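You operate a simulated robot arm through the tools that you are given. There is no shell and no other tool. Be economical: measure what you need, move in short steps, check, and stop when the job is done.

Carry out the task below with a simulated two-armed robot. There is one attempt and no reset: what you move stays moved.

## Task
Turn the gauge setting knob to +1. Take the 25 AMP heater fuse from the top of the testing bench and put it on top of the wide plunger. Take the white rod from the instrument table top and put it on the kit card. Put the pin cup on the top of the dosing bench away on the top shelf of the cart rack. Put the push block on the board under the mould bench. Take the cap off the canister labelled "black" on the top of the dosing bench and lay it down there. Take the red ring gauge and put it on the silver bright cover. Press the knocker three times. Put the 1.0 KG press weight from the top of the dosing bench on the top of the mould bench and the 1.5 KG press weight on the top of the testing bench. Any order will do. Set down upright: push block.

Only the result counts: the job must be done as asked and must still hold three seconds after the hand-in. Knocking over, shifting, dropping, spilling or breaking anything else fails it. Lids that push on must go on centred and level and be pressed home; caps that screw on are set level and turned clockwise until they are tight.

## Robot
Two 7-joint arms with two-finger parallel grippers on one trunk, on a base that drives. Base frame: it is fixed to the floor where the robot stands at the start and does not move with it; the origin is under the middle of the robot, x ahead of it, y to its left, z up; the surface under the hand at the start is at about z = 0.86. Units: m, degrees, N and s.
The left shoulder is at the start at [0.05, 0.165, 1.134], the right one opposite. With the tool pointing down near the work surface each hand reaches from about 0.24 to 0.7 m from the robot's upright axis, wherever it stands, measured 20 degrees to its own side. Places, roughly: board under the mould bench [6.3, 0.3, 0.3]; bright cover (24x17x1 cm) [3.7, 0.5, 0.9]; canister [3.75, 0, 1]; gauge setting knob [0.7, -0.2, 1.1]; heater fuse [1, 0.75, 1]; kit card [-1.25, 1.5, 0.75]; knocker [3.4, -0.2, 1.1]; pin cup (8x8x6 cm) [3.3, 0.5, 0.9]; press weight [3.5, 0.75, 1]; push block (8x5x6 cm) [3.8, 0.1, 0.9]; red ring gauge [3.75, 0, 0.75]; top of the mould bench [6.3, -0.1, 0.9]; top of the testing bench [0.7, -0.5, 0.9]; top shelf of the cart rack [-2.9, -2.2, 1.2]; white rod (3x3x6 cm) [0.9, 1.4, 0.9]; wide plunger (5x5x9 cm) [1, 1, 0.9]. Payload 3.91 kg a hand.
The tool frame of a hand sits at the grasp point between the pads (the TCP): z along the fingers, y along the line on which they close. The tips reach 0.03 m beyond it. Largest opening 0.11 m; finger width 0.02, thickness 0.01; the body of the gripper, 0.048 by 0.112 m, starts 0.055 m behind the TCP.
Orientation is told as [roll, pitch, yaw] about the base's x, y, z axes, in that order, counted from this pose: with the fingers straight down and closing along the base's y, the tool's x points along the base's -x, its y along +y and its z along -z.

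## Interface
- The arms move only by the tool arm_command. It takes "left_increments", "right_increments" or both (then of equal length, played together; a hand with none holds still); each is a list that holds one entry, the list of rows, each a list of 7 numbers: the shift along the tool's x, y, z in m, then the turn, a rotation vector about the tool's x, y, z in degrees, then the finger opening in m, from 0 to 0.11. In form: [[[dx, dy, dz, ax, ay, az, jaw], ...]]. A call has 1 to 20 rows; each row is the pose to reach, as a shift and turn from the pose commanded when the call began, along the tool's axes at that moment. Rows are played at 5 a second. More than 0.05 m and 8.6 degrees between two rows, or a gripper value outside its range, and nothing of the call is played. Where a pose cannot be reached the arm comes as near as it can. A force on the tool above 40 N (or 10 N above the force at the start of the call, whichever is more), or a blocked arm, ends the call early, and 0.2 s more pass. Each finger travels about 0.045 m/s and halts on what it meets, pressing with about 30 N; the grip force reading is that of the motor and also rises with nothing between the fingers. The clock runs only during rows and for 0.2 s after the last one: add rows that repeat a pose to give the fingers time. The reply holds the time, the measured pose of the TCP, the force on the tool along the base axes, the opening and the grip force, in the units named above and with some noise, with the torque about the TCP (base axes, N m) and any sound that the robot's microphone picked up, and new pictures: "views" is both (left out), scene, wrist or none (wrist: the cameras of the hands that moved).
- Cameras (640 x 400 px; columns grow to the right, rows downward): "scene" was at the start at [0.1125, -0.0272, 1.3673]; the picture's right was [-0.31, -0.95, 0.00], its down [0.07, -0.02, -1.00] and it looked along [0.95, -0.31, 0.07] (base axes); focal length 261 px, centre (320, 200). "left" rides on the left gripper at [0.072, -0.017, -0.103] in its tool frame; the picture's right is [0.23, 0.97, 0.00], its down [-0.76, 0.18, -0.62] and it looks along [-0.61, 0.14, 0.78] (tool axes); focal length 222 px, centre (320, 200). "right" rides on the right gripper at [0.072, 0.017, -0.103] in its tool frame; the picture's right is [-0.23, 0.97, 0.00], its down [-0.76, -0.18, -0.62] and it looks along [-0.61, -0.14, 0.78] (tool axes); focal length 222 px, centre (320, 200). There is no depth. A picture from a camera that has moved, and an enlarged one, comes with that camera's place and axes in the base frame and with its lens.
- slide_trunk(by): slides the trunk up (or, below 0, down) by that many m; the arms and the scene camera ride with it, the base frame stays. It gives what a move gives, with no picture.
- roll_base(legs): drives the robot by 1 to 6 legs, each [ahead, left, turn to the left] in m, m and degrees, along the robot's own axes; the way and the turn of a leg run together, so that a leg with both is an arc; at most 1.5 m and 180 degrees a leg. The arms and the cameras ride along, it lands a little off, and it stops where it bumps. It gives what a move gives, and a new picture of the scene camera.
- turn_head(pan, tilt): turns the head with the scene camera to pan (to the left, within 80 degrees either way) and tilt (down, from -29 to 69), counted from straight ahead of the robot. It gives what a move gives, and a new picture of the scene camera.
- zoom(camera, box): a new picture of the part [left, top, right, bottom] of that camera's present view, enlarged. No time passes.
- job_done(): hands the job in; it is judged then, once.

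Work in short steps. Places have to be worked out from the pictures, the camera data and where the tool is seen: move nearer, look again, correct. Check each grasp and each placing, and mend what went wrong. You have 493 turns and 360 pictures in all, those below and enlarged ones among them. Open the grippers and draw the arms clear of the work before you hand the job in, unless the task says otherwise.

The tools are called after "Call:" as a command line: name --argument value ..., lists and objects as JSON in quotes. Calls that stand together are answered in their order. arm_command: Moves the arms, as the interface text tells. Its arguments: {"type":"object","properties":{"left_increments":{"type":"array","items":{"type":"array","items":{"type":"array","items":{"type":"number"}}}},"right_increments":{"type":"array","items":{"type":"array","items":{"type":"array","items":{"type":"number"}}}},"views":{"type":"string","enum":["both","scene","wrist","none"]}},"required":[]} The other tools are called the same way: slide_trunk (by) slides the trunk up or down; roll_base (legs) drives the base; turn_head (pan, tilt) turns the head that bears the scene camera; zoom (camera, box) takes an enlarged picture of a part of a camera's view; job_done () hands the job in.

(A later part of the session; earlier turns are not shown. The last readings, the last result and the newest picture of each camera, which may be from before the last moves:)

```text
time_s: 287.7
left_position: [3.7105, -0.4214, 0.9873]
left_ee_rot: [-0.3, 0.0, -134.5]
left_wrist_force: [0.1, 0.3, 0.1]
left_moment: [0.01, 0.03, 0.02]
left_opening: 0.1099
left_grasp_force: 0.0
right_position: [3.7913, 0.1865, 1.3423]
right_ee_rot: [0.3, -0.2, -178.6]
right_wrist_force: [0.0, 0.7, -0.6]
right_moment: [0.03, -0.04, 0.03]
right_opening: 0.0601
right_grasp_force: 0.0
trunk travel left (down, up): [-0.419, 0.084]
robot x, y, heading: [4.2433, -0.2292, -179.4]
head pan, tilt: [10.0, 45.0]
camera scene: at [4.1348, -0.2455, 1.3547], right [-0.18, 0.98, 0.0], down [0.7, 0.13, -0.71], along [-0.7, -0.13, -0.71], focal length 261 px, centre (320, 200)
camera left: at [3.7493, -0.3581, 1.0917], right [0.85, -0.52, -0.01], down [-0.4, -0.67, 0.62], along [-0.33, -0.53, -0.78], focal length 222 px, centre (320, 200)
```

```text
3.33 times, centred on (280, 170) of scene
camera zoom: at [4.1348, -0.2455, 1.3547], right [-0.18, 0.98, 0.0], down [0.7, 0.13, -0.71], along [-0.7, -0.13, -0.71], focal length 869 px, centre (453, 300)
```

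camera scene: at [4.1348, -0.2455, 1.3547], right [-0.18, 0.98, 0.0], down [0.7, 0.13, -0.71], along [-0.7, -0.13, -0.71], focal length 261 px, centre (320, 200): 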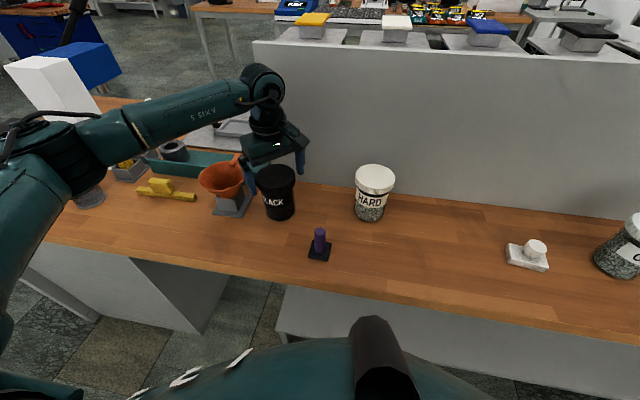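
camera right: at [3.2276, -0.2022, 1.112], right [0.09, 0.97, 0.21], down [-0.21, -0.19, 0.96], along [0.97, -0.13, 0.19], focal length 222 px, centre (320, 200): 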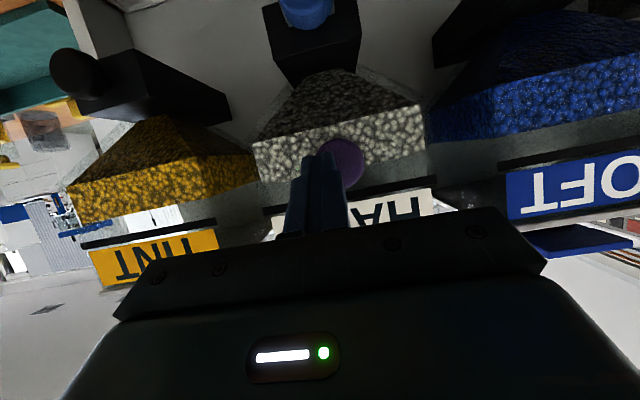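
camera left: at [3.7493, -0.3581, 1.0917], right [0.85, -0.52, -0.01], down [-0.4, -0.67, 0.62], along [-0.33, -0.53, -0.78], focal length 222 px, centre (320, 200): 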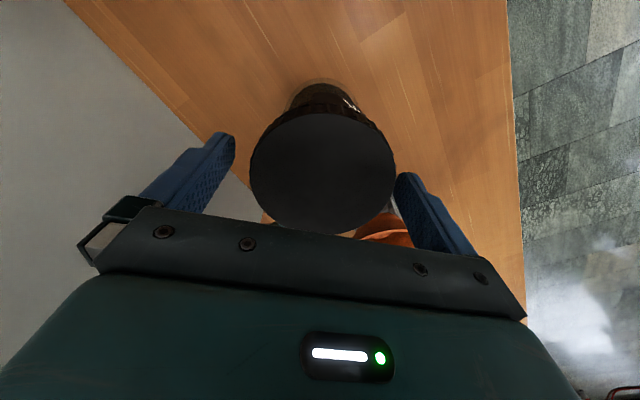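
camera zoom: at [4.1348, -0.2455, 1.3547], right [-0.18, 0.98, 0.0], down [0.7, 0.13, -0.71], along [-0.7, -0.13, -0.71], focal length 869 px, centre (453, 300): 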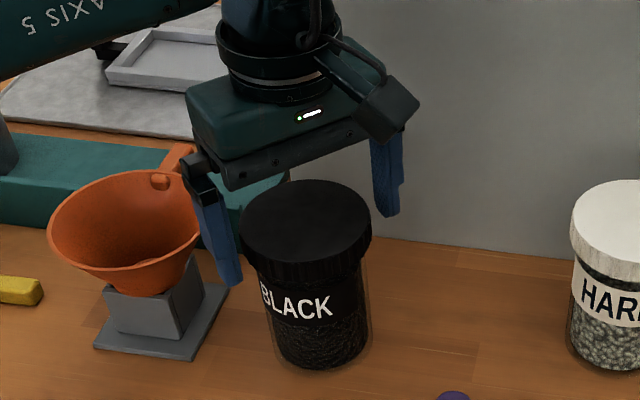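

Aligned per wrist camera. Close on the cap.

Call:
arm_command --left_increments '[[[0.002, 0.001, 0, 0, 0, 0, 0.09], [0.002, 0.001, 0, 0, 0, 0, 0.07], [0.002, 0.001, 0, 0, 0, 0, 0.07], [0.002, 0.001, 0, 0, 0, 0, 0.07]]]'

Call:
zoom --camera "scene" --box '[200, 110, 360, 230]'

```text
time_s: 288.7
left_position: [3.7126, -0.4216, 0.9878]
left_ee_rot: [-0.4, 0.0, -134.6]
left_wrist_force: [0.1, -0.9, 0.4]
left_moment: [-0.02, 0.02, -0.02]
left_opening: 0.0851
left_grasp_force: 30.6
right_position: [3.7917, 0.1872, 1.3419]
right_ee_rot: [0.3, -0.2, -178.7]
right_wrist_force: [-0.1, 0.0, -0.3]
right_moment: [0.02, 0.01, 0.03]
right_opening: 0.0601
right_grasp_force: 0.0
trunk travel left (down, up): [-0.419, 0.084]
robot x, y, heading: [4.2425, -0.2317, -179.7]
head pan, tilt: [10.0, 45.0]
camera scene: at [4.1349, -0.2455, 1.3547], right [-0.18, 0.98, 0.0], down [0.7, 0.13, -0.71], along [-0.7, -0.13, -0.71], focal length 261 px, centre (320, 200)
camera left: at [3.7514, -0.3576, 1.0919], right [0.85, -0.52, -0.01], down [-0.4, -0.67, 0.62], along [-0.33, -0.53, -0.78], focal length 222 px, centre (320, 200)
```

scene: 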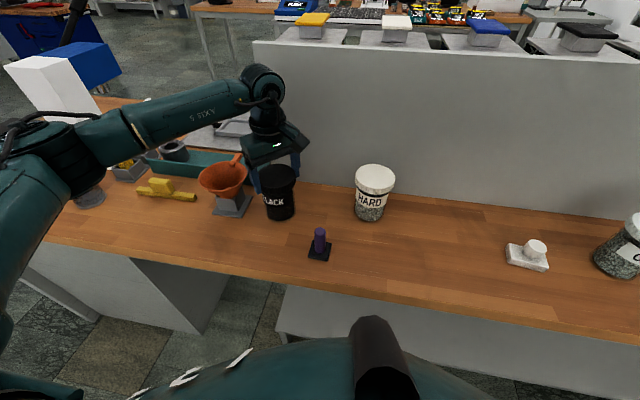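
left: 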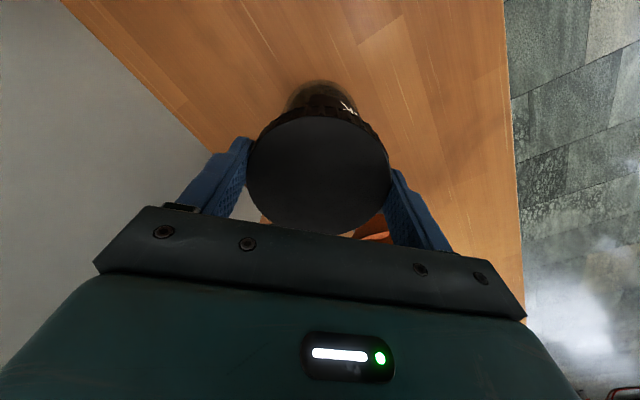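

```text
3.33 times, centred on (280, 170) of scene
camera zoom: at [4.1349, -0.2455, 1.3547], right [-0.18, 0.98, 0.0], down [0.7, 0.13, -0.71], along [-0.7, -0.13, -0.71], focal length 869 px, centre (453, 300)
```

zoom: 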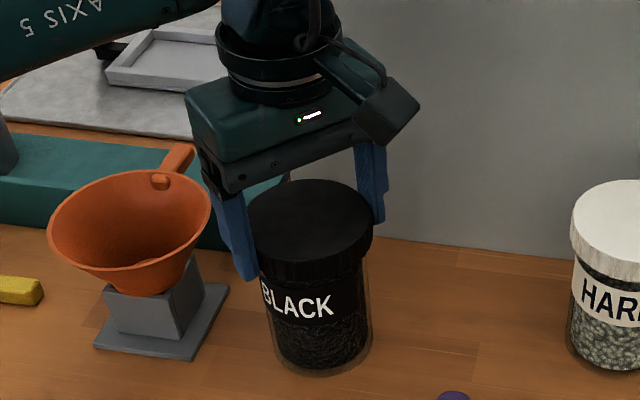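

Gripped at 8.5 cm. Turn counter-clockwise 40° and check whether the body turns along.

Call:
arm_command --left_increments '[[[0, 0, 0, 0, 0, -8, 0.07], [0, 0, 0, 0, 0, -16, 0.07], [0, 0, 0, 0, 0, -24, 0.07], [0, 0, 0, 0, 0, -32, 0.07], [0, 0, 0, 0, 0, -40, 0.07]]]' --views "none"

Call:
zoom --camera "scene" --box '[200, 110, 360, 230]'

```text
time_s: 289.9
left_position: [3.7127, -0.4209, 0.9889]
left_ee_rot: [-0.3, 0.2, -94.4]
left_wrist_force: [-0.4, 1.0, 0.5]
left_moment: [0.09, 0.11, -0.05]
left_opening: 0.0853
left_grasp_force: 30.1
right_position: [3.7902, 0.1875, 1.3404]
right_ee_rot: [0.2, -0.2, -178.6]
right_wrist_force: [0.0, -0.1, 0.4]
right_moment: [-0.01, 0.0, 0.0]
right_opening: 0.0603
right_grasp_force: 0.0
trunk travel left (down, up): [-0.419, 0.084]
robot x, y, heading: [4.2418, -0.2297, -179.3]
head pan, tilt: [10.0, 45.0]
```

```text
3.33 times, centred on (280, 170) of scene
camera zoom: at [4.1347, -0.2454, 1.3547], right [-0.18, 0.98, 0.0], down [0.7, 0.13, -0.71], along [-0.7, -0.13, -0.71], focal length 869 px, centre (453, 300)
```

zoom: 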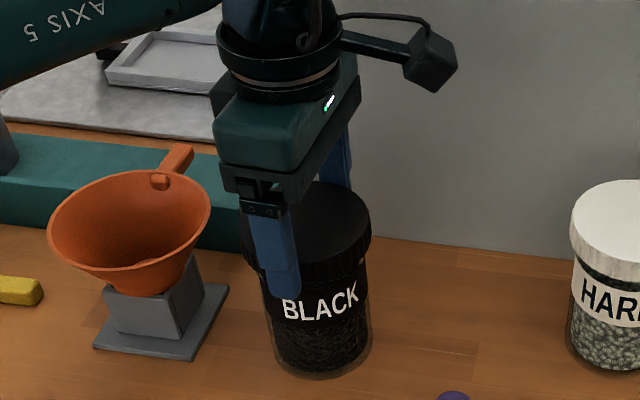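

The whole canister turned with the cap, so I need the right hand to hold the body. Release and raise the left hand first.

Call:
arm_command --left_increments '[[[0, 0, 0, 0, 0, 0, 0.09], [0, 0, 0, 0, 0, 0, 0.105], [0, 0, -0.02, 0, 0, 0, 0.11], [0, 0, -0.06, 0, 0, 0, 0.11], [0, 0, -0.1, 0, 0, 0, 0.11], [0, 0, -0.14, 0, 0, 0, 0.11], [0, 0, -0.18, 0, 0, 0, 0.11], [0, 0, -0.22, 0, 0, 0, 0.11]]]' --views "none"

Call:
zoom --camera "scene" --box '[200, 110, 360, 230]'

```text
time_s: 291.7
left_position: [3.7133, -0.4202, 1.2098]
left_ee_rot: [-0.3, 0.2, -94.5]
left_wrist_force: [0.9, -0.1, 0.0]
left_moment: [0.01, 0.0, -0.01]
left_opening: 0.11
left_grasp_force: 0.0
right_position: [3.7915, 0.188, 1.3407]
right_ee_rot: [0.4, -0.2, -178.6]
right_wrist_force: [1.2, 0.3, -0.6]
right_moment: [-0.04, 0.02, 0.0]
right_opening: 0.0599
right_grasp_force: 0.1
trunk travel left (down, up): [-0.419, 0.084]
robot x, y, heading: [4.2434, -0.2318, -179.4]
head pan, tilt: [10.0, 45.0]
```

```text
3.33 times, centred on (280, 170) of scene
camera zoom: at [4.1354, -0.2451, 1.3547], right [-0.18, 0.98, 0.0], down [0.69, 0.13, -0.71], along [-0.7, -0.13, -0.71], focal length 869 px, centre (453, 300)
```

zoom: 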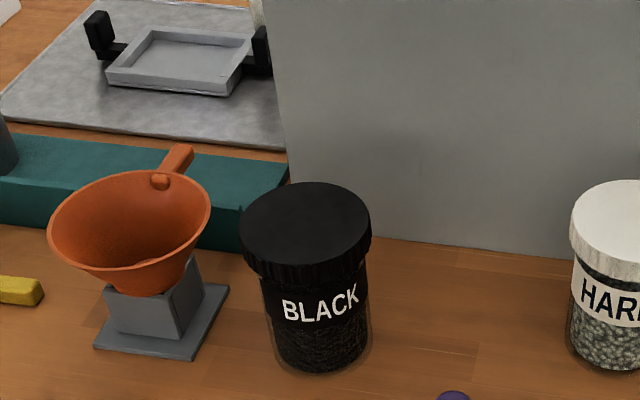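

I shift the robot left and closer so that both arms face the canister, pulling the left hand back a bit first.

Call:
arm_command --left_increments '[[[0, 0.04, -0.02, 0, 0, 0, 0.11], [0, 0.08, -0.04, 0, 0, 0, 0.11], [0, 0.1, -0.06, 0, 0, 0, 0.11]]]' --views "none"

Call:
roll_base --legs '[[0, 0.23, 0], [0.06, 0, 0]]'

```text
time_s: 292.5
left_position: [3.8137, -0.4303, 1.2711]
left_ee_rot: [-0.2, 0.2, -94.5]
left_wrist_force: [-0.4, 0.9, 0.4]
left_moment: [0.01, 0.01, -0.02]
left_opening: 0.1099
left_grasp_force: 0.0
right_position: [3.7915, 0.1877, 1.3409]
right_ee_rot: [0.3, -0.2, -178.5]
right_wrist_force: [-0.5, 0.3, 0.0]
right_moment: [0.01, 0.01, 0.0]
right_opening: 0.06
right_grasp_force: 0.1
trunk travel left (down, up): [-0.419, 0.084]
robot x, y, heading: [4.2395, -0.2259, -179.5]
head pan, tilt: [10.0, 45.0]
```

```text
time_s: 295.7
left_position: [3.7534, -0.6629, 1.2695]
left_ee_rot: [-0.2, 0.1, -94.5]
left_wrist_force: [-0.5, 0.3, -0.7]
left_moment: [0.01, -0.06, 0.04]
left_opening: 0.11
left_grasp_force: 0.0
right_position: [3.7322, -0.0446, 1.3394]
right_ee_rot: [0.4, 0.0, -178.6]
right_wrist_force: [-0.4, -0.4, 0.2]
right_moment: [0.0, -0.02, -0.01]
right_opening: 0.0599
right_grasp_force: 0.0
trunk travel left (down, up): [-0.419, 0.084]
robot x, y, heading: [4.1861, -0.4638, -179.5]
head pan, tilt: [10.0, 45.0]
camera scene: at [4.0755, -0.4774, 1.3546], right [-0.18, 0.98, 0.0], down [0.7, 0.13, -0.71], along [-0.69, -0.13, -0.71], focal length 261 px, centre (320, 200)
```

scene: 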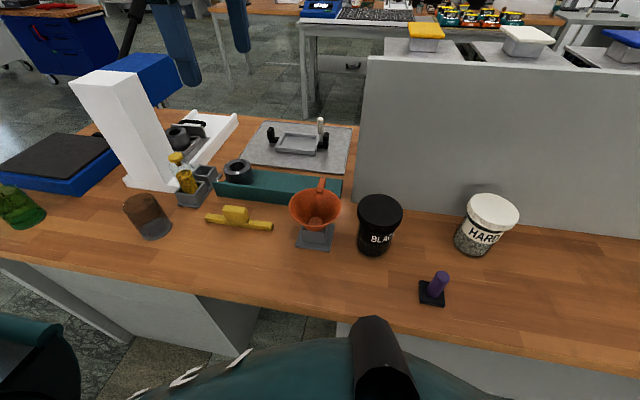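

I raise the trunk and step back slightly so the right wrist has room for a tilted grip on the body.

Call:
slide_trunk --by 0.082

Call:
roll_base --legs '[[-0.04, -0.03, 0]]'

Call:
arm_command --right_increments '[[[0, 0.04, 0.02, 0, 0, 0, 0.11], [0, 0.08, 0.04, 0, 0, 0, 0.11], [0, 0.12, 0.06, 0, -8, 0, 0.11], [0, 0.16, 0.08, 0, -16, 0, 0.11], [0, 0.2, 0.1, 0, -24, 0, 0.11], [0, 0.24, 0.12, 0, -32, 0, 0.11], [0, 0.28, 0.14, 0, -40, 0, 0.11], [0, 0.32, 0.16, 0, -48, 0, 0.11], [0, 0.36, 0.18, 0, -52, 0, 0.11], [0, 0.4, 0.2, 0, -56, 0, 0.11]]]' --left_increments '[[[0, 0, 0, 0, 0, 0, 0.11], [-0.02, 0, 0, 0, 0, 0, 0.11], [-0.04, 0, 0, 0, 0, 0, 0.11], [-0.06, 0, 0, 0, 0, 0, 0.11], [-0.08, 0, 0, 0, 0, 0, 0.11], [-0.08, 0, 0, 0, 0, 0, 0.11], [-0.08, 0, 0, 0, 0, 0, 0.11], [-0.08, 0, 0, 0, 0, 0, 0.11], [-0.08, 0, 0, 0, 0, 0, 0.11], [-0.08, 0, 0, 0, 0, 0, 0.11]]]'

```text
time_s: 296.9
left_position: [3.7551, -0.6631, 1.3537]
left_ee_rot: [-0.2, 0.2, -94.4]
left_wrist_force: [0.9, 0.5, 0.3]
left_moment: [-0.01, 0.0, -0.02]
left_opening: 0.1099
left_grasp_force: 0.0
right_position: [3.7318, -0.0447, 1.4227]
right_ee_rot: [0.4, -0.2, -178.5]
right_wrist_force: [0.0, -0.4, 0.5]
right_moment: [0.04, 0.02, 0.01]
right_opening: 0.06
right_grasp_force: 0.1
trunk travel left (down, up): [-0.501, 0.002]
robot x, y, heading: [4.1858, -0.4593, -179.5]
head pan, tilt: [10.0, 45.0]
```

```text
time_s: 297.8
left_position: [3.7958, -0.6319, 1.3515]
left_ee_rot: [-0.2, 0.1, -94.6]
left_wrist_force: [0.4, 0.0, -0.2]
left_moment: [-0.06, 0.02, 0.03]
left_opening: 0.1102
left_grasp_force: 0.0
right_position: [3.7737, -0.0131, 1.4226]
right_ee_rot: [0.5, -0.2, -178.6]
right_wrist_force: [-0.1, 0.3, -0.1]
right_moment: [-0.03, 0.01, -0.02]
right_opening: 0.0601
right_grasp_force: 0.2
trunk travel left (down, up): [-0.501, 0.002]
robot x, y, heading: [4.2274, -0.4312, -179.6]
head pan, tilt: [10.0, 45.0]
camera scene: at [4.1176, -0.4467, 1.4368], right [-0.18, 0.98, 0.0], down [0.69, 0.13, -0.71], along [-0.7, -0.13, -0.71], focal length 261 px, centre (320, 200)
```

scene: 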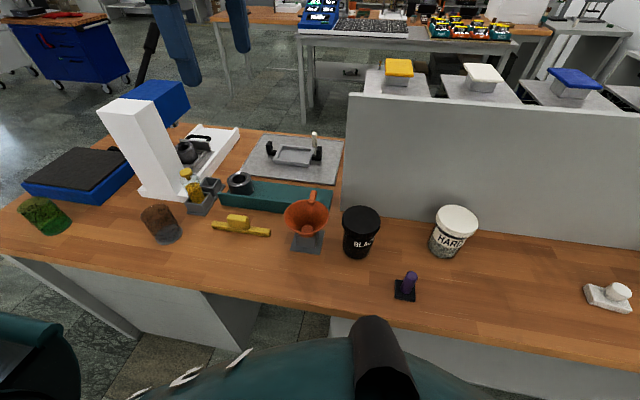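

```text
time_s: 300.0
left_position: [3.7878, -0.7126, 1.3516]
left_ee_rot: [-0.3, 0.2, -94.6]
left_wrist_force: [-0.1, 0.1, 0.0]
left_moment: [-0.01, 0.01, -0.01]
left_opening: 0.11
left_grasp_force: 0.1
right_position: [3.7826, -0.3513, 1.2336]
right_ee_rot: [0.8, -56.2, -179.2]
right_wrist_force: [0.4, -0.5, 0.1]
right_moment: [-0.01, -0.02, 0.04]
right_opening: 0.1103
right_grasp_force: 0.0
right hand out of reach, approached as far as the arm can: row 9, 10
trunk travel left (down, up): [-0.501, 0.002]
robot x, y, heading: [4.2278, -0.4329, -179.5]
head pan, tilt: [10.0, 45.0]
camera scene: at [4.1176, -0.4472, 1.4369], right [-0.18, 0.98, 0.0], down [0.69, 0.13, -0.71], along [-0.7, -0.13, -0.71], focal length 261 px, centre (320, 200)
camera right: at [3.9095, -0.3666, 1.2294], right [-0.1, -0.98, 0.2], down [0.09, 0.19, 0.98], along [-0.99, 0.12, 0.07], focal length 222 px, centre (320, 200)
camera left: at [3.7773, -0.6384, 1.4564], right [0.99, 0.15, 0.0], down [0.12, -0.78, 0.62], along [0.09, -0.61, -0.79], focal length 222 px, centre (320, 200)
```

scene: 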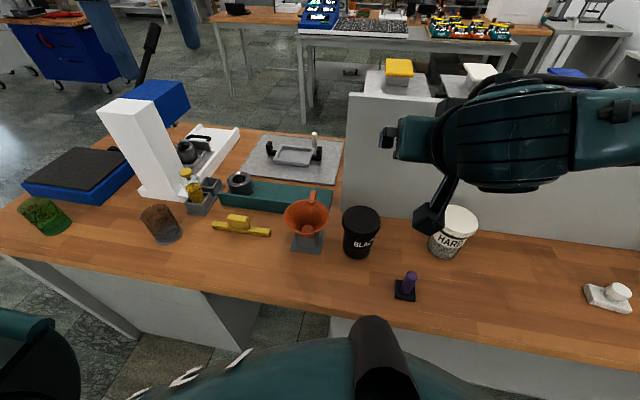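
right: 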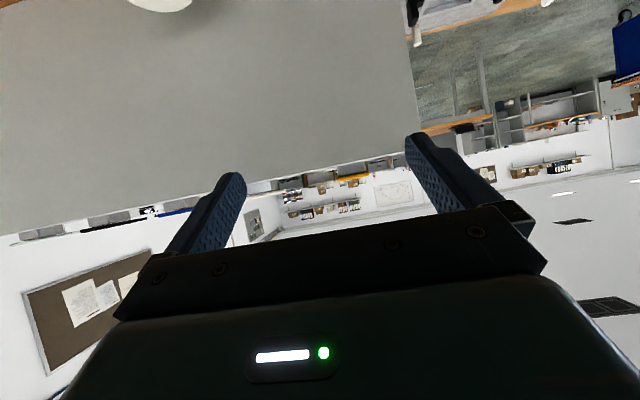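
left: 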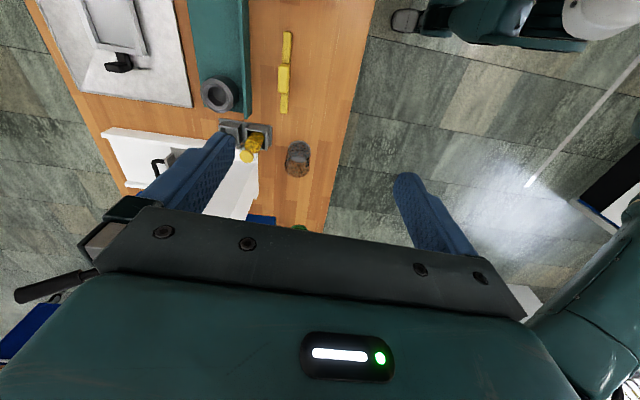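

The inward limit again; shift the base 7 cm left, then descend part-way.

Call:
roll_base --legs '[[0, 0.068, 0]]'

Call:
arm_command --right_increments '[[[0.025, 0, 0.028, 0, 0, 0, 0.11], [0.05, 0, 0.056, 0, 0, 0, 0.11], [0.075, 0, 0.084, 0, 0, 0, 0.11], [0.1, 0, 0.112, 0, 0, 0, 0.11], [0.125, 0, 0.143, 0, 0, 0, 0.11], [0.125, 0, 0.143, 0, 0, 0, 0.11]]]'

```text
time_s: 301.3
left_position: [3.7882, -0.7815, 1.353]
left_ee_rot: [-0.3, 0.2, -94.5]
left_wrist_force: [0.5, 0.2, 0.6]
left_moment: [0.05, -0.02, 0.03]
left_opening: 0.1099
left_grasp_force: 0.1
right_position: [3.7827, -0.4227, 1.2311]
right_ee_rot: [0.6, -56.2, -179.1]
right_wrist_force: [0.9, 0.2, -0.1]
right_moment: [0.04, 0.03, 0.0]
right_opening: 0.1099
right_grasp_force: 0.0
trunk travel left (down, up): [-0.501, 0.002]
robot x, y, heading: [4.2298, -0.4988, -179.8]
head pan, tilt: [10.0, 45.0]
camera scene: at [4.1174, -0.5159, 1.4367], right [-0.18, 0.98, 0.0], down [0.7, 0.13, -0.71], along [-0.7, -0.13, -0.71], focal length 261 px, centre (320, 200)
```

scene: 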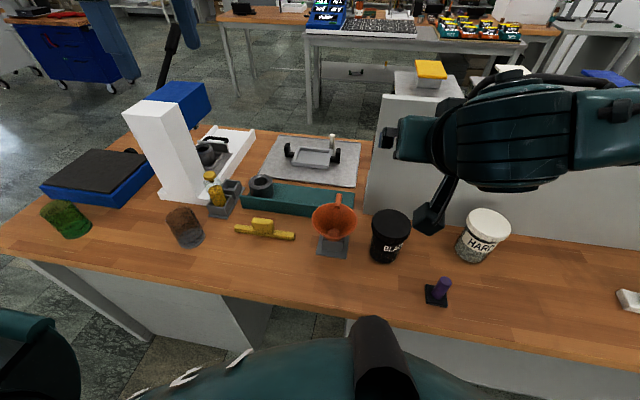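

```text
time_s: 302.7
left_position: [3.7883, -0.7811, 1.3506]
left_ee_rot: [-0.2, 0.2, -94.6]
left_wrist_force: [0.4, -0.4, 0.5]
left_moment: [0.0, 0.04, -0.02]
left_opening: 0.11
left_grasp_force: 0.0
right_position: [3.7425, -0.3641, 1.0948]
right_ee_rot: [0.8, -56.2, -179.1]
right_wrist_force: [0.7, -0.2, 0.1]
right_moment: [0.03, 0.0, 0.01]
right_opening: 0.1097
right_grasp_force: 0.1
right hand out of reach, approached as far as the arm can: row 1, 2, 3, 4, 5, 6
trunk travel left (down, up): [-0.501, 0.002]
robot x, y, heading: [4.226, -0.5009, -179.5]
head pan, tilt: [10.0, 45.0]
camera scene: at [4.1175, -0.5157, 1.4367], right [-0.18, 0.98, 0.0], down [0.7, 0.13, -0.71], along [-0.7, -0.13, -0.71], focal length 261 px, centre (320, 200)
camera right: at [3.8697, -0.3781, 1.0912], right [-0.1, -0.98, 0.2], down [0.09, 0.19, 0.98], along [-0.99, 0.12, 0.07], focal length 222 px, centre (320, 200)
```

scene: 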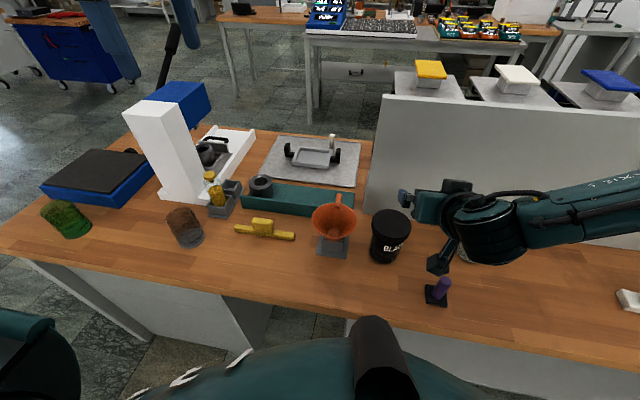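
right: 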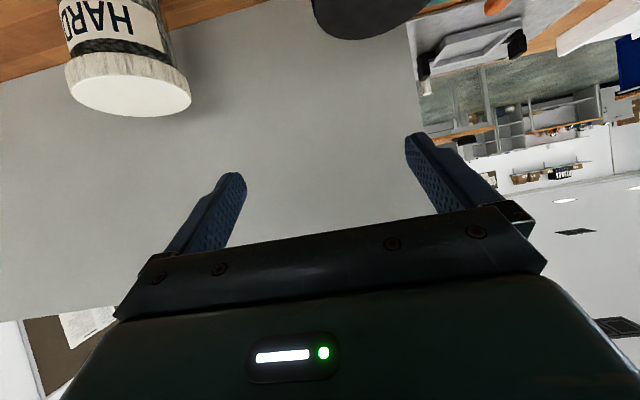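

I let the hand come in from about 25° on the +y side, as the arm prefers; rotate in place first.

Call:
arm_command --right_increments '[[[0, 0, 0, -6.9, 0, -4.6, 0.11], [0, 0, 0, -13.8, 0, -9.2, 0.11], [0, 0, 0, -20.8, 0, -13.9, 0.11], [0, 0, 0, -20.8, 0, -13.9, 0.11]]]' --views "wrist"

```text
time_s: 303.7
left_position: [3.7877, -0.7796, 1.3515]
left_ee_rot: [-0.2, 0.2, -94.5]
left_wrist_force: [0.4, -0.1, 0.2]
left_moment: [0.0, -0.02, 0.02]
left_opening: 0.11
left_grasp_force: 0.1
right_position: [3.741, -0.363, 1.0944]
right_ee_rot: [0.5, -56.4, -153.9]
right_wrist_force: [0.6, -0.4, -0.5]
right_moment: [0.0, -0.01, 0.01]
right_opening: 0.1099
right_grasp_force: 0.1
trunk travel left (down, up): [-0.501, 0.002]
robot x, y, heading: [4.2241, -0.5023, -179.3]
head pan, tilt: [10.0, 45.0]
camera right: at [3.8622, -0.321, 1.091], right [0.32, -0.93, 0.2], down [0.0, 0.21, 0.98], along [-0.95, -0.32, 0.07], focal length 222 px, centre (320, 200)
```

right: 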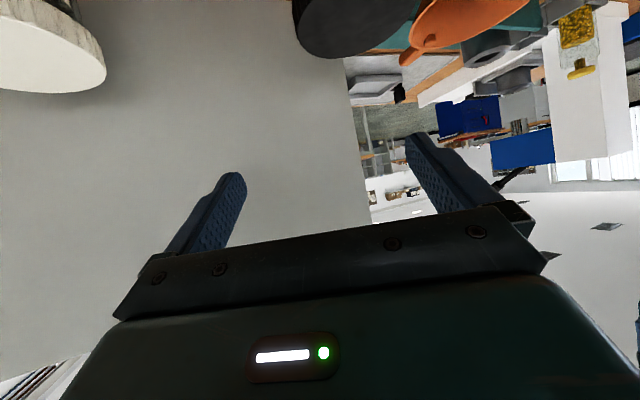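

Reachable now. Align over the canister and lower to z≈1.03, then check.

Call:
arm_command --right_increments '[[[-0.008, 0.02, 0.013, 0, 0, 0, 0.11], [-0.017, 0.04, 0.025, 0, 0, 0, 0.11], [0.01, 0.04, 0.043, 0, 0, 0, 0.11], [0.037, 0.04, 0.061, 0, 0, 0, 0.11], [0.037, 0.04, 0.061, 0, 0, 0, 0.11]]]'

Call:
zoom --camera "scene" --box '[330, 150, 490, 290]'

```text
time_s: 304.9
left_position: [3.7868, -0.7796, 1.3524]
left_ee_rot: [-0.2, 0.2, -94.4]
left_wrist_force: [0.3, 0.5, -0.2]
left_moment: [0.0, 0.0, -0.01]
left_opening: 0.1099
left_grasp_force: 0.1
right_position: [3.7374, -0.3907, 1.0522]
right_ee_rot: [0.8, -56.3, -154.0]
right_wrist_force: [-0.8, -0.5, -0.4]
right_moment: [-0.01, -0.02, 0.0]
right_opening: 0.1099
right_grasp_force: 0.2
right hand out of reach, approached as far as the arm can: row 3, 4, 5
trunk travel left (down, up): [-0.501, 0.002]
robot x, y, heading: [4.2257, -0.4995, -179.7]
head pan, tilt: [10.0, 45.0]
camera scene: at [4.1172, -0.5157, 1.4367], right [-0.18, 0.98, 0.0], down [0.7, 0.13, -0.71], along [-0.7, -0.13, -0.71], focal length 261 px, centre (320, 200)
camera right: at [3.8579, -0.3489, 1.0479], right [0.32, -0.93, 0.2], down [0.0, 0.21, 0.98], along [-0.95, -0.31, 0.07], focal length 222 px, centre (320, 200)
```

scene: 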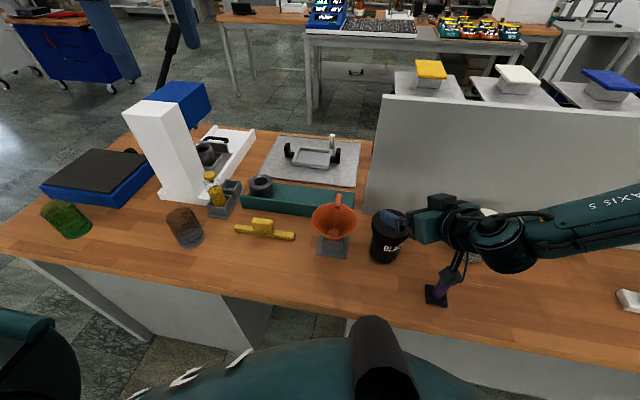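
right: 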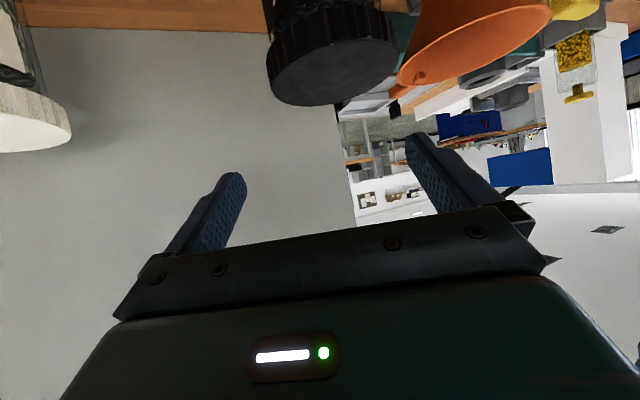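

```text
2.86 times, centred on (410, 220) of scene
camera zoom: at [4.1172, -0.5157, 1.4367], right [-0.18, 0.98, 0.0], down [0.7, 0.13, -0.71], along [-0.7, -0.13, -0.71], focal length 745 px, centre (63, 143)
```

zoom: 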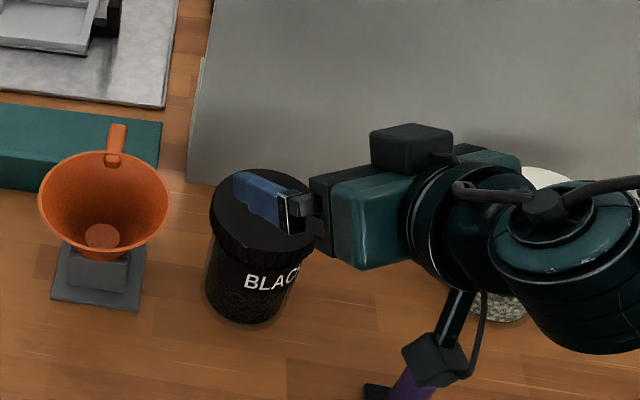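

This two-hand grip is very tight. A simpler try first: grip the cap with the left hand while pressing down to raise friction under the canister. I withdraw the right hand.

Call:
arm_command --right_increments '[[[-0.035, 0, -0.03, 0, 0, 0, 0.11], [-0.07, -0.02, -0.06, 0, 0, 0, 0.11], [-0.1, -0.05, -0.09, 0, 0, 0, 0.11], [-0.13, -0.09, -0.11, 0, 0, 0, 0.11], [-0.15, -0.13, -0.12, 0, 0, 0, 0.11], [-0.16, -0.17, -0.12, 0, 0, 0, 0.11], [-0.17, -0.21, -0.12, 0, 0, 0, 0.11]]]' --views "none"

Call:
arm_command --right_increments '[[[0, 0, 0, 0, 8, 0, 0.08], [0, 0, 0, 0, 16, 0, 0.06], [0, 0, 0, 0, 24, 0, 0.06], [0, 0, 0, 0, 32, 0, 0.06], [0, 0, 0, 0, 40, 0, 0.06], [0, 0, 0, 0, 48, 0, 0.06], [0, 0, 0, 0, 56, 0, 0.06]]]' --views "scene"

```text
refused: row 2 steps farther than a row can; nothing moved
```

```text
time_s: 306.5
left_position: [3.7876, -0.7799, 1.3511]
left_ee_rot: [-0.2, 0.3, -94.5]
left_wrist_force: [0.6, -0.2, -1.0]
left_moment: [-0.01, 0.0, -0.01]
left_opening: 0.1101
left_grasp_force: 0.0
right_position: [3.7655, -0.3486, 1.0755]
right_ee_rot: [0.5, -0.4, -153.5]
right_wrist_force: [0.2, 0.6, -0.5]
right_moment: [0.03, 0.02, 0.02]
right_opening: 0.0598
right_grasp_force: 0.1
right hand out of reach, approached as far as the arm can: row 4, 5, 6, 7
trunk travel left (down, up): [-0.501, 0.002]
robot x, y, heading: [4.2255, -0.4973, -179.6]
head pan, tilt: [10.0, 45.0]
camera scene: at [4.1174, -0.5154, 1.4367], right [-0.18, 0.98, 0.0], down [0.7, 0.13, -0.71], along [-0.7, -0.13, -0.71], focal length 261 px, centre (320, 200)
```

scene: 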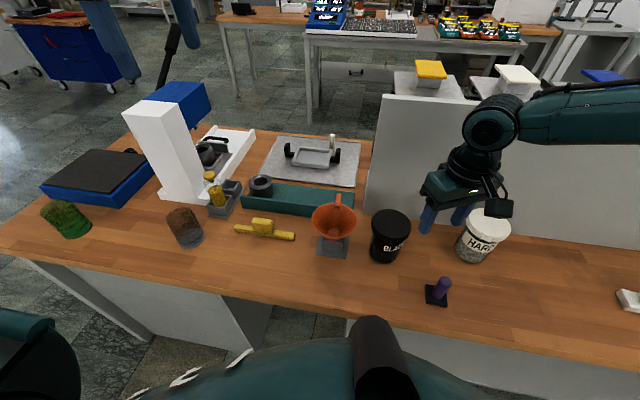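

Nothing was touched. Raise the right hand and move it away to +y.

Call:
arm_command --right_increments '[[[0, 0, -0.045, 0, 0, 0, 0.06], [0.01, -0.02, -0.085, 0, 0, 0, 0.06], [0.02, -0.04, -0.12, 0, 0, 0, 0.06], [0.035, -0.07, -0.15, 0, 0, 0, 0.06], [0.05, -0.105, -0.17, 0, 0, 0, 0.06], [0.07, -0.14, -0.18, 0, 0, 0, 0.06], [0.085, -0.17, -0.2, 0, 0, 0, 0.06]]]' --views "none"

```text
time_s: 308.1
left_position: [3.7869, -0.7801, 1.3531]
left_ee_rot: [-0.1, 0.2, -94.4]
left_wrist_force: [0.3, -0.3, -0.4]
left_moment: [0.02, -0.03, -0.04]
left_opening: 0.11
left_grasp_force: 0.0
right_position: [3.7671, -0.1539, 1.2723]
right_ee_rot: [0.4, -0.3, -153.4]
right_wrist_force: [0.6, 0.2, 0.6]
right_moment: [-0.02, 0.02, -0.01]
right_opening: 0.0599
right_grasp_force: 0.1
trunk travel left (down, up): [-0.501, 0.002]
robot x, y, heading: [4.2272, -0.5003, -179.3]
head pan, tilt: [10.0, 45.0]
```

Shift the base right 12 cm, so the left arm reaches the cap well.

Call:
roll_base --legs '[[0, -0.13, 0]]'

```text
time_s: 309.9
left_position: [3.7886, -0.6538, 1.3512]
left_ee_rot: [-0.3, 0.2, -94.3]
left_wrist_force: [0.5, 0.3, 0.0]
left_moment: [0.02, 0.02, -0.03]
left_opening: 0.1102
left_grasp_force: 0.0
right_position: [3.7647, -0.0288, 1.2724]
right_ee_rot: [0.5, -0.2, -153.3]
right_wrist_force: [0.2, 0.0, 0.4]
right_moment: [0.0, 0.0, -0.01]
right_opening: 0.06
right_grasp_force: 0.1
trunk travel left (down, up): [-0.501, 0.002]
robot x, y, heading: [4.2255, -0.3747, -179.4]
head pan, tilt: [10.0, 45.0]
camera scene: at [4.1162, -0.3879, 1.4367], right [-0.18, 0.98, 0.0], down [0.69, 0.13, -0.71], along [-0.69, -0.13, -0.71], focal length 261 px, centre (320, 200)
```

scene: 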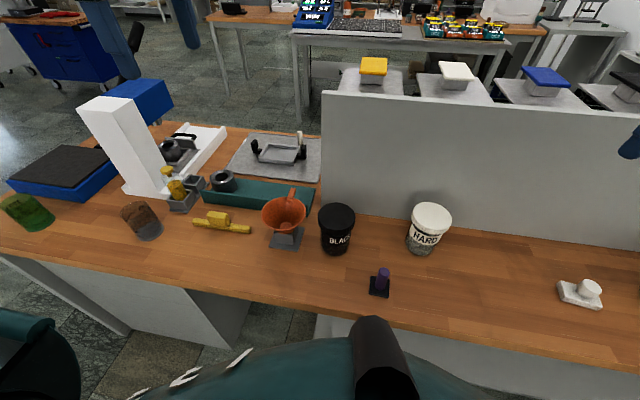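

Bring the left hand back over the cap, turned to the starting angle.

Call:
arm_command --left_increments '[[[0.0285, -0.0116, 0.03, 0, 0, 5, 0.11], [0.057, -0.0232, 0.06, 0, 0, 10, 0.11], [0.0855, -0.0348, 0.09, 0, 0, 15, 0.11], [0.114, -0.0464, 0.12, 0, 0, 20, 0.11], [0.1425, -0.058, 0.15, 0, 0, 25, 0.11], [0.171, -0.07, 0.18, 0, 0, 30, 0.11], [0.2, -0.081, 0.21, 0, 0, 35, 0.11], [0.228, -0.093, 0.24, 0, 0, 40, 0.11], [0.228, -0.093, 0.25, 0, 0, 40, 0.11]]]' --views "wrist"

```text
time_s: 311.9
left_position: [3.711, -0.4193, 1.1034]
left_ee_rot: [-0.3, 0.0, -134.4]
left_wrist_force: [-0.1, 0.8, 0.6]
left_moment: [0.01, -0.01, -0.03]
left_opening: 0.1101
left_grasp_force: 0.0
right_position: [3.7639, -0.0297, 1.2726]
right_ee_rot: [0.4, -0.3, -153.4]
right_wrist_force: [-0.6, 0.9, -0.7]
right_moment: [0.0, 0.04, 0.01]
right_opening: 0.06
right_grasp_force: 0.0
trunk travel left (down, up): [-0.501, 0.002]
robot x, y, heading: [4.2267, -0.3688, -179.5]
head pan, tilt: [10.0, 45.0]
camera left: at [3.7491, -0.3562, 1.2072], right [0.86, -0.52, -0.01], down [-0.4, -0.67, 0.62], along [-0.33, -0.53, -0.78], focal length 222 px, centre (320, 200)
```

left: 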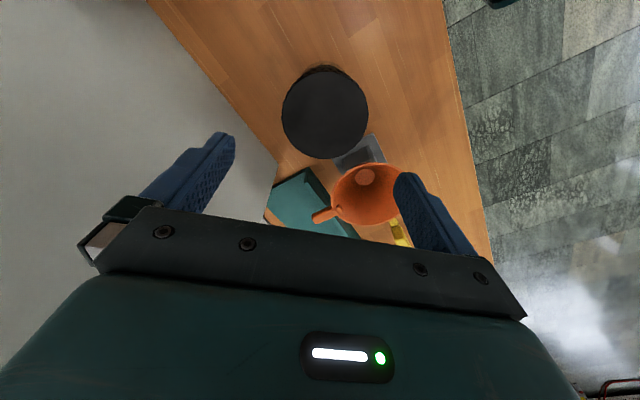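

Cap centre ≈[3.715,-0.418]. Descend and grip.

Call:
arm_command --left_increments '[[[0.0035, 0.002, 0.04, 0, 0, 0, 0.11], [0.0035, 0.002, 0.08, 0, 0, 0, 0.11], [0.0035, 0.002, 0.105, 0, 0, 0, 0.11], [0.0035, 0.002, 0.118, 0, 0, 0, 0.11], [0.0035, 0.002, 0.118, 0, 0, 0, 0.09], [0.0035, 0.002, 0.118, 0, 0, 0, 0.07], [0.0035, 0.002, 0.118, 0, 0, 0, 0.07]]]' --views "none"

```text
time_s: 313.5
left_position: [3.7145, -0.4158, 0.9844]
left_ee_rot: [-0.3, 0.0, -134.4]
left_wrist_force: [1.2, -0.7, 0.5]
left_moment: [-0.05, -0.06, 0.04]
left_opening: 0.0848
left_grasp_force: 29.5
right_position: [3.764, -0.0286, 1.2746]
right_ee_rot: [0.5, -0.3, -153.3]
right_wrist_force: [0.3, -0.6, 0.2]
right_moment: [-0.02, 0.01, -0.02]
right_opening: 0.0598
right_grasp_force: 0.0
trunk travel left (down, up): [-0.501, 0.002]
robot x, y, heading: [4.2276, -0.3715, -179.4]
head pan, tilt: [10.0, 45.0]
```

Gripped. Press down about 4 mm, then see the force.

Call:
arm_command --left_increments '[[[0, 0, 0.002, 0, 0, 0, 0.06], [0, 0, 0.004, 0, 0, 0, 0.06], [0, 0, 0.005, 0, 0, 0, 0.06]]]' --views "none"

Call:
zoom --camera "scene" --box '[280, 150, 400, 270]'

```text
time_s: 314.3
left_position: [3.7153, -0.4173, 0.9839]
left_ee_rot: [-0.8, -0.2, -134.2]
left_wrist_force: [4.1, -6.1, 24.5]
left_moment: [-0.15, 0.06, 0.03]
left_opening: 0.0849
left_grasp_force: 30.4
right_position: [3.7658, -0.0295, 1.2736]
right_ee_rot: [0.2, -0.5, -153.3]
right_wrist_force: [-0.3, 0.1, 0.2]
right_moment: [0.03, 0.01, 0.0]
right_opening: 0.0601
right_grasp_force: 0.0
trunk travel left (down, up): [-0.501, 0.002]
robot x, y, heading: [4.2271, -0.3698, -179.4]
head pan, tilt: [10.0, 45.0]
```

```text
3.33 times, centred on (340, 210) of scene
camera zoom: at [4.1191, -0.3888, 1.4373], right [-0.18, 0.98, 0.0], down [0.69, 0.13, -0.71], along [-0.7, -0.13, -0.71], focal length 869 px, centre (253, 167)
```

zoom: 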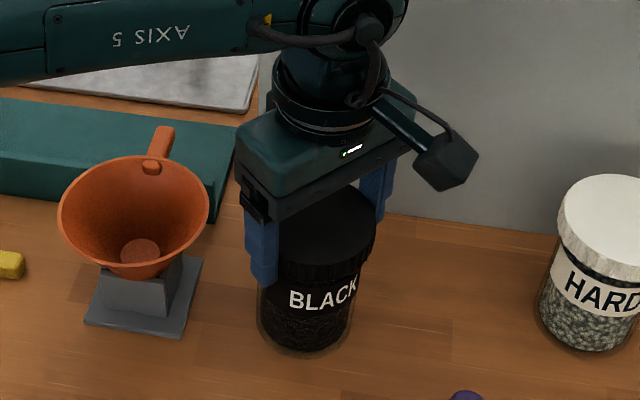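

24 N down. Rotate counter-clockwise 40° under pressure.

Call:
arm_command --left_increments '[[[0, 0, 0, 0, 0, -8, 0.06], [0, 0, 0, 0, 0, -16, 0.06], [0, 0, 0, 0, 0, -24, 0.06], [0, 0, 0, 0, 0, -32, 0.06], [0, 0, 0, 0, 0, -40, 0.06]]]' --views "none"

Call:
zoom --camera "scene" --box '[280, 150, 400, 270]'

```text
time_s: 315.5
left_position: [3.7144, -0.4152, 0.9824]
left_ee_rot: [-0.5, 0.2, -94.2]
left_wrist_force: [-0.7, 8.7, 22.2]
left_moment: [0.1, 0.32, -0.09]
left_opening: 0.0845
left_grasp_force: 30.0
right_position: [3.7651, -0.0274, 1.2732]
right_ee_rot: [0.4, -0.5, -153.3]
right_wrist_force: [-0.4, 0.7, -0.1]
right_moment: [-0.02, 0.01, -0.01]
right_opening: 0.06
right_grasp_force: 0.0
trunk travel left (down, up): [-0.501, 0.002]
robot x, y, heading: [4.2295, -0.3735, -179.5]
head pan, tilt: [10.0, 45.0]
```

```text
3.33 times, centred on (340, 210) of scene
camera zoom: at [4.1182, -0.3869, 1.437], right [-0.18, 0.98, 0.0], down [0.69, 0.13, -0.71], along [-0.7, -0.13, -0.71], focal length 869 px, centre (253, 167)
```

zoom: 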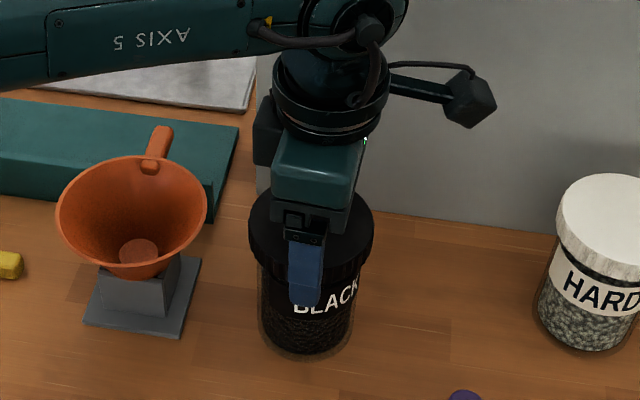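

The body stayed and the cap turned under it. Continue another 45°.

Call:
arm_command --left_increments '[[[0, 0, 0, 0, 0, -8, 0.06], [0, 0, 0, 0, 0, -16, 0.06], [0, 0, 0, 0, 0, -24, 0.06], [0, 0, 0, 0, 0, -32, 0.06], [0, 0, 0, 0, 0, -40, 0.06], [0, 0, 0, 0, 0, -46, 0.06]]]' --views "none"

Call:
zoom --camera "scene" --box '[280, 150, 400, 270]'

```text
time_s: 316.9
left_position: [3.7132, -0.4179, 0.9824]
left_ee_rot: [-0.4, 0.5, -47.9]
left_wrist_force: [-8.5, 0.6, 23.3]
left_moment: [-0.51, 0.1, -0.1]
left_opening: 0.0847
left_grasp_force: 30.2
right_position: [3.7645, -0.0278, 1.2731]
right_ee_rot: [0.4, -0.4, -153.3]
right_wrist_force: [0.1, 0.0, -0.6]
right_moment: [-0.01, 0.01, 0.02]
right_opening: 0.0597
right_grasp_force: 0.1
trunk travel left (down, up): [-0.501, 0.002]
robot x, y, heading: [4.2271, -0.3738, -179.2]
head pan, tilt: [10.0, 45.0]
```

```text
3.33 times, centred on (340, 210) of scene
camera zoom: at [4.1174, -0.388, 1.4369], right [-0.18, 0.98, 0.0], down [0.69, 0.13, -0.71], along [-0.7, -0.13, -0.71], focal length 869 px, centre (253, 167)
```

zoom: 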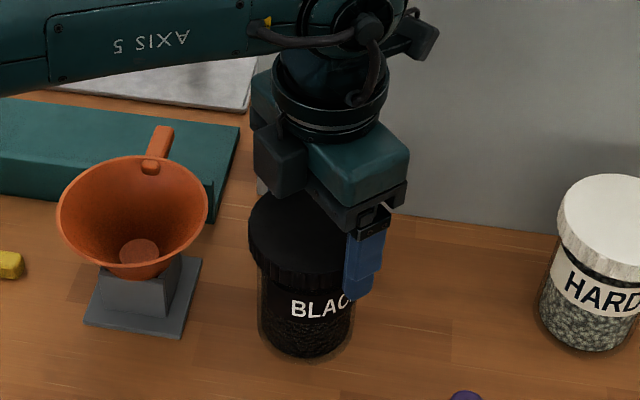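

Cap is turning relative to the body. Regrip: ease up, open, turn back 86°, close again.

Call:
arm_command --left_increments '[[[0, 0, -0.005, 0, 0, 0, 0.09], [0, 0, -0.005, 0, 0, 0, 0.104], [0, 0, -0.005, 0, 0, 8, 0.104], [0, 0, -0.005, 0, 0, 16, 0.104], [0, 0, -0.005, 0, 0, 24, 0.104], [0, 0, -0.005, 0, 0, 32, 0.104], [0, 0, -0.005, 0, 0, 40, 0.104], [0, 0, -0.005, 0, 0, 48, 0.104], [0, 0, -0.005, 0, 0, 56, 0.104], [0, 0, -0.005, 0, 0, 64, 0.104], [0, 0, -0.005, 0, 0, 72, 0.104], [0, 0, -0.005, 0, 0, 80, 0.104], [0, 0, -0.005, 0, 0, 86, 0.104], [0, 0, -0.005, 0, 0, 86, 0.08], [0, 0, -0.005, 0, 0, 86, 0.06], [0, 0, -0.005, 0, 0, 86, 0.06]]]' --views "none"

```text
time_s: 320.3
left_position: [3.7149, -0.4164, 0.9848]
left_ee_rot: [-0.2, -0.1, -134.4]
left_wrist_force: [0.5, -0.7, -1.3]
left_moment: [-0.02, -0.05, -0.03]
left_opening: 0.0853
left_grasp_force: 29.7
right_position: [3.7637, -0.028, 1.2717]
right_ee_rot: [0.4, -0.4, -153.3]
right_wrist_force: [-0.7, -1.2, 0.2]
right_moment: [-0.02, 0.02, 0.01]
right_opening: 0.06
right_grasp_force: 0.1
trunk travel left (down, up): [-0.501, 0.002]
robot x, y, heading: [4.2255, -0.3724, -179.2]
head pan, tilt: [10.0, 45.0]
```

Regripped. Press and turn again.

Call:
arm_command --left_increments '[[[0, 0, 0.003, 0, 0, 0, 0.06], [0, 0, 0.005, 0, 0, 0, 0.06], [0, 0, 0.005, 0, 0, -8, 0.06], [0, 0, 0.005, 0, 0, -16, 0.06], [0, 0, 0.005, 0, 0, -24, 0.06], [0, 0, 0.005, 0, 0, -32, 0.06], [0, 0, 0.005, 0, 0, -40, 0.06], [0, 0, 0.005, 0, 0, -48, 0.06], [0, 0, 0.005, 0, 0, -56, 0.06], [0, 0, 0.005, 0, 0, -64, 0.06], [0, 0, 0.005, 0, 0, -72, 0.06], [0, 0, 0.005, 0, 0, -80, 0.06], [0, 0, 0.005, 0, 0, -86, 0.06]]]' --views "none"

Call:
zoom --camera "scene" --box '[280, 150, 400, 270]'

```text
time_s: 323.1
left_position: [3.7152, -0.416, 0.9839]
left_ee_rot: [-0.3, 0.7, -48.1]
left_wrist_force: [0.7, -4.8, 30.4]
left_moment: [-0.28, -0.05, -0.08]
left_opening: 0.0852
left_grasp_force: 30.3
right_position: [3.7668, -0.0288, 1.2741]
right_ee_rot: [0.2, -0.5, -153.3]
right_wrist_force: [0.5, -0.4, -0.1]
right_moment: [-0.04, 0.01, 0.01]
right_opening: 0.06
right_grasp_force: 0.0
trunk travel left (down, up): [-0.501, 0.002]
robot x, y, heading: [4.2289, -0.3714, -179.3]
head pan, tilt: [10.0, 45.0]
```

```text
3.33 times, centred on (340, 210) of scene
camera zoom: at [4.1192, -0.3885, 1.437], right [-0.18, 0.98, 0.0], down [0.69, 0.13, -0.71], along [-0.7, -0.13, -0.71], focal length 869 px, centre (253, 167)
```

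zoom: 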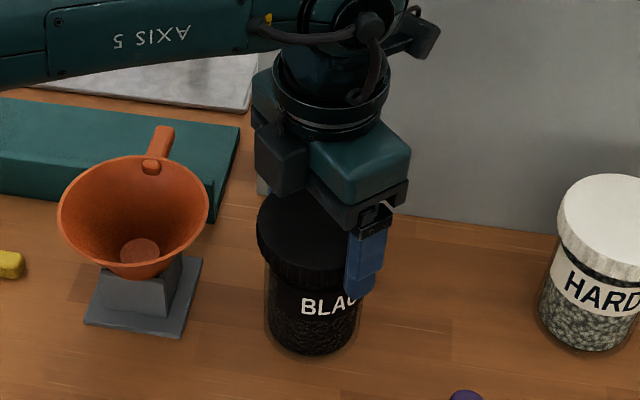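

z is rising: it unscrews. Test: lift 1.5 cm and look whether the body comes along.

Call:
arm_command --left_increments '[[[0, 0, -0.006, 0, 0, 0, 0.06], [0, 0, -0.012, 0, 0, 0, 0.06], [0, 0, -0.02, 0, 0, 0, 0.06]]]' --views "none"

Call:
zoom --camera "scene" --box '[280, 150, 400, 270]'

```text
time_s: 323.9
left_position: [3.7151, -0.417, 0.9995]
left_ee_rot: [0.2, 0.2, -48.3]
left_wrist_force: [0.3, -0.4, -1.0]
left_moment: [0.02, 0.03, 0.02]
left_opening: 0.0852
left_grasp_force: 30.4
right_position: [3.7644, -0.0288, 1.2726]
right_ee_rot: [0.4, -0.3, -153.3]
right_wrist_force: [-0.4, 0.3, 0.7]
right_moment: [-0.01, 0.03, 0.0]
right_opening: 0.06
right_grasp_force: 0.0
trunk travel left (down, up): [-0.501, 0.002]
robot x, y, heading: [4.2261, -0.3747, -179.4]
head pan, tilt: [10.0, 45.0]
```

```text
3.33 times, centred on (340, 210) of scene
camera zoom: at [4.1161, -0.3881, 1.4365], right [-0.18, 0.98, 0.0], down [0.69, 0.13, -0.71], along [-0.69, -0.13, -0.71], focal length 869 px, centre (253, 167)
```

zoom: 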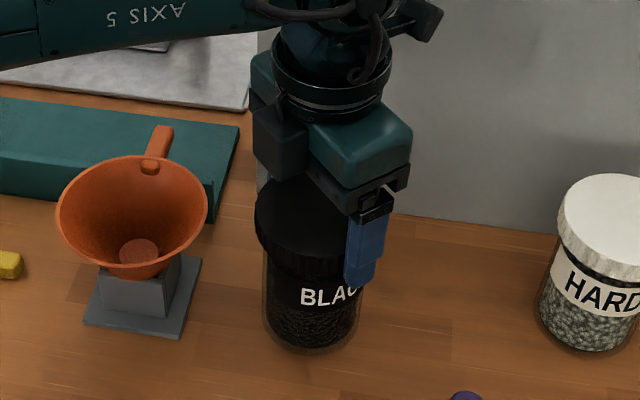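

The cap came off while the body stayed. Lift it clear.

Call:
arm_command --left_increments '[[[0, 0, -0.03, 0, 0, 0, 0.06], [0, 0, -0.06, 0, 0, 0, 0.06], [0, 0, -0.1, 0, 0, 0, 0.06], [0, 0, -0.13, 0, 0, 0, 0.06]]]'

```text
time_s: 324.9
left_position: [3.7144, -0.4177, 1.1312]
left_ee_rot: [0.0, 0.2, -48.3]
left_wrist_force: [0.2, -0.9, -1.5]
left_moment: [0.02, -0.03, -0.02]
left_opening: 0.0853
left_grasp_force: 30.0
right_position: [3.764, -0.0289, 1.2729]
right_ee_rot: [0.3, -0.3, -153.3]
right_wrist_force: [-0.4, 0.1, -1.2]
right_moment: [-0.02, -0.01, 0.01]
right_opening: 0.0599
right_grasp_force: 0.1
trunk travel left (down, up): [-0.501, 0.002]
robot x, y, heading: [4.2249, -0.3721, -179.5]
head pan, tilt: [10.0, 45.0]
camera scene: at [4.1162, -0.3881, 1.4367], right [-0.18, 0.98, 0.0], down [0.69, 0.13, -0.71], along [-0.69, -0.13, -0.71], focal length 261 px, centre (320, 200)
camera left: at [3.6535, -0.3751, 1.2355], right [0.58, 0.82, 0.0], down [0.64, -0.45, 0.62], along [0.51, -0.36, -0.79], focal length 222 px, centre (320, 200)
```

scene: 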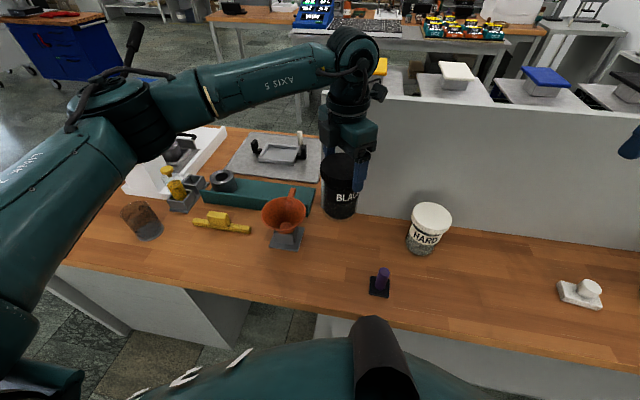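
left: 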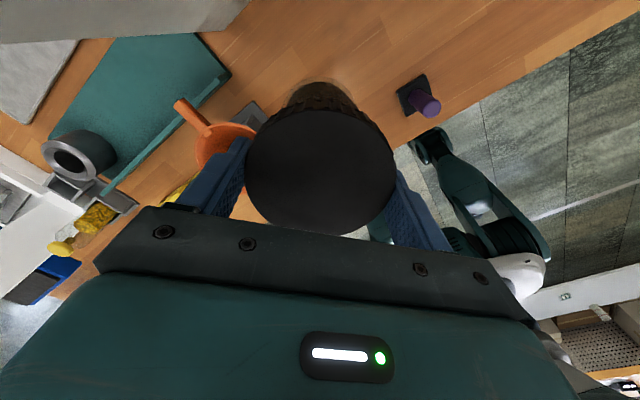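

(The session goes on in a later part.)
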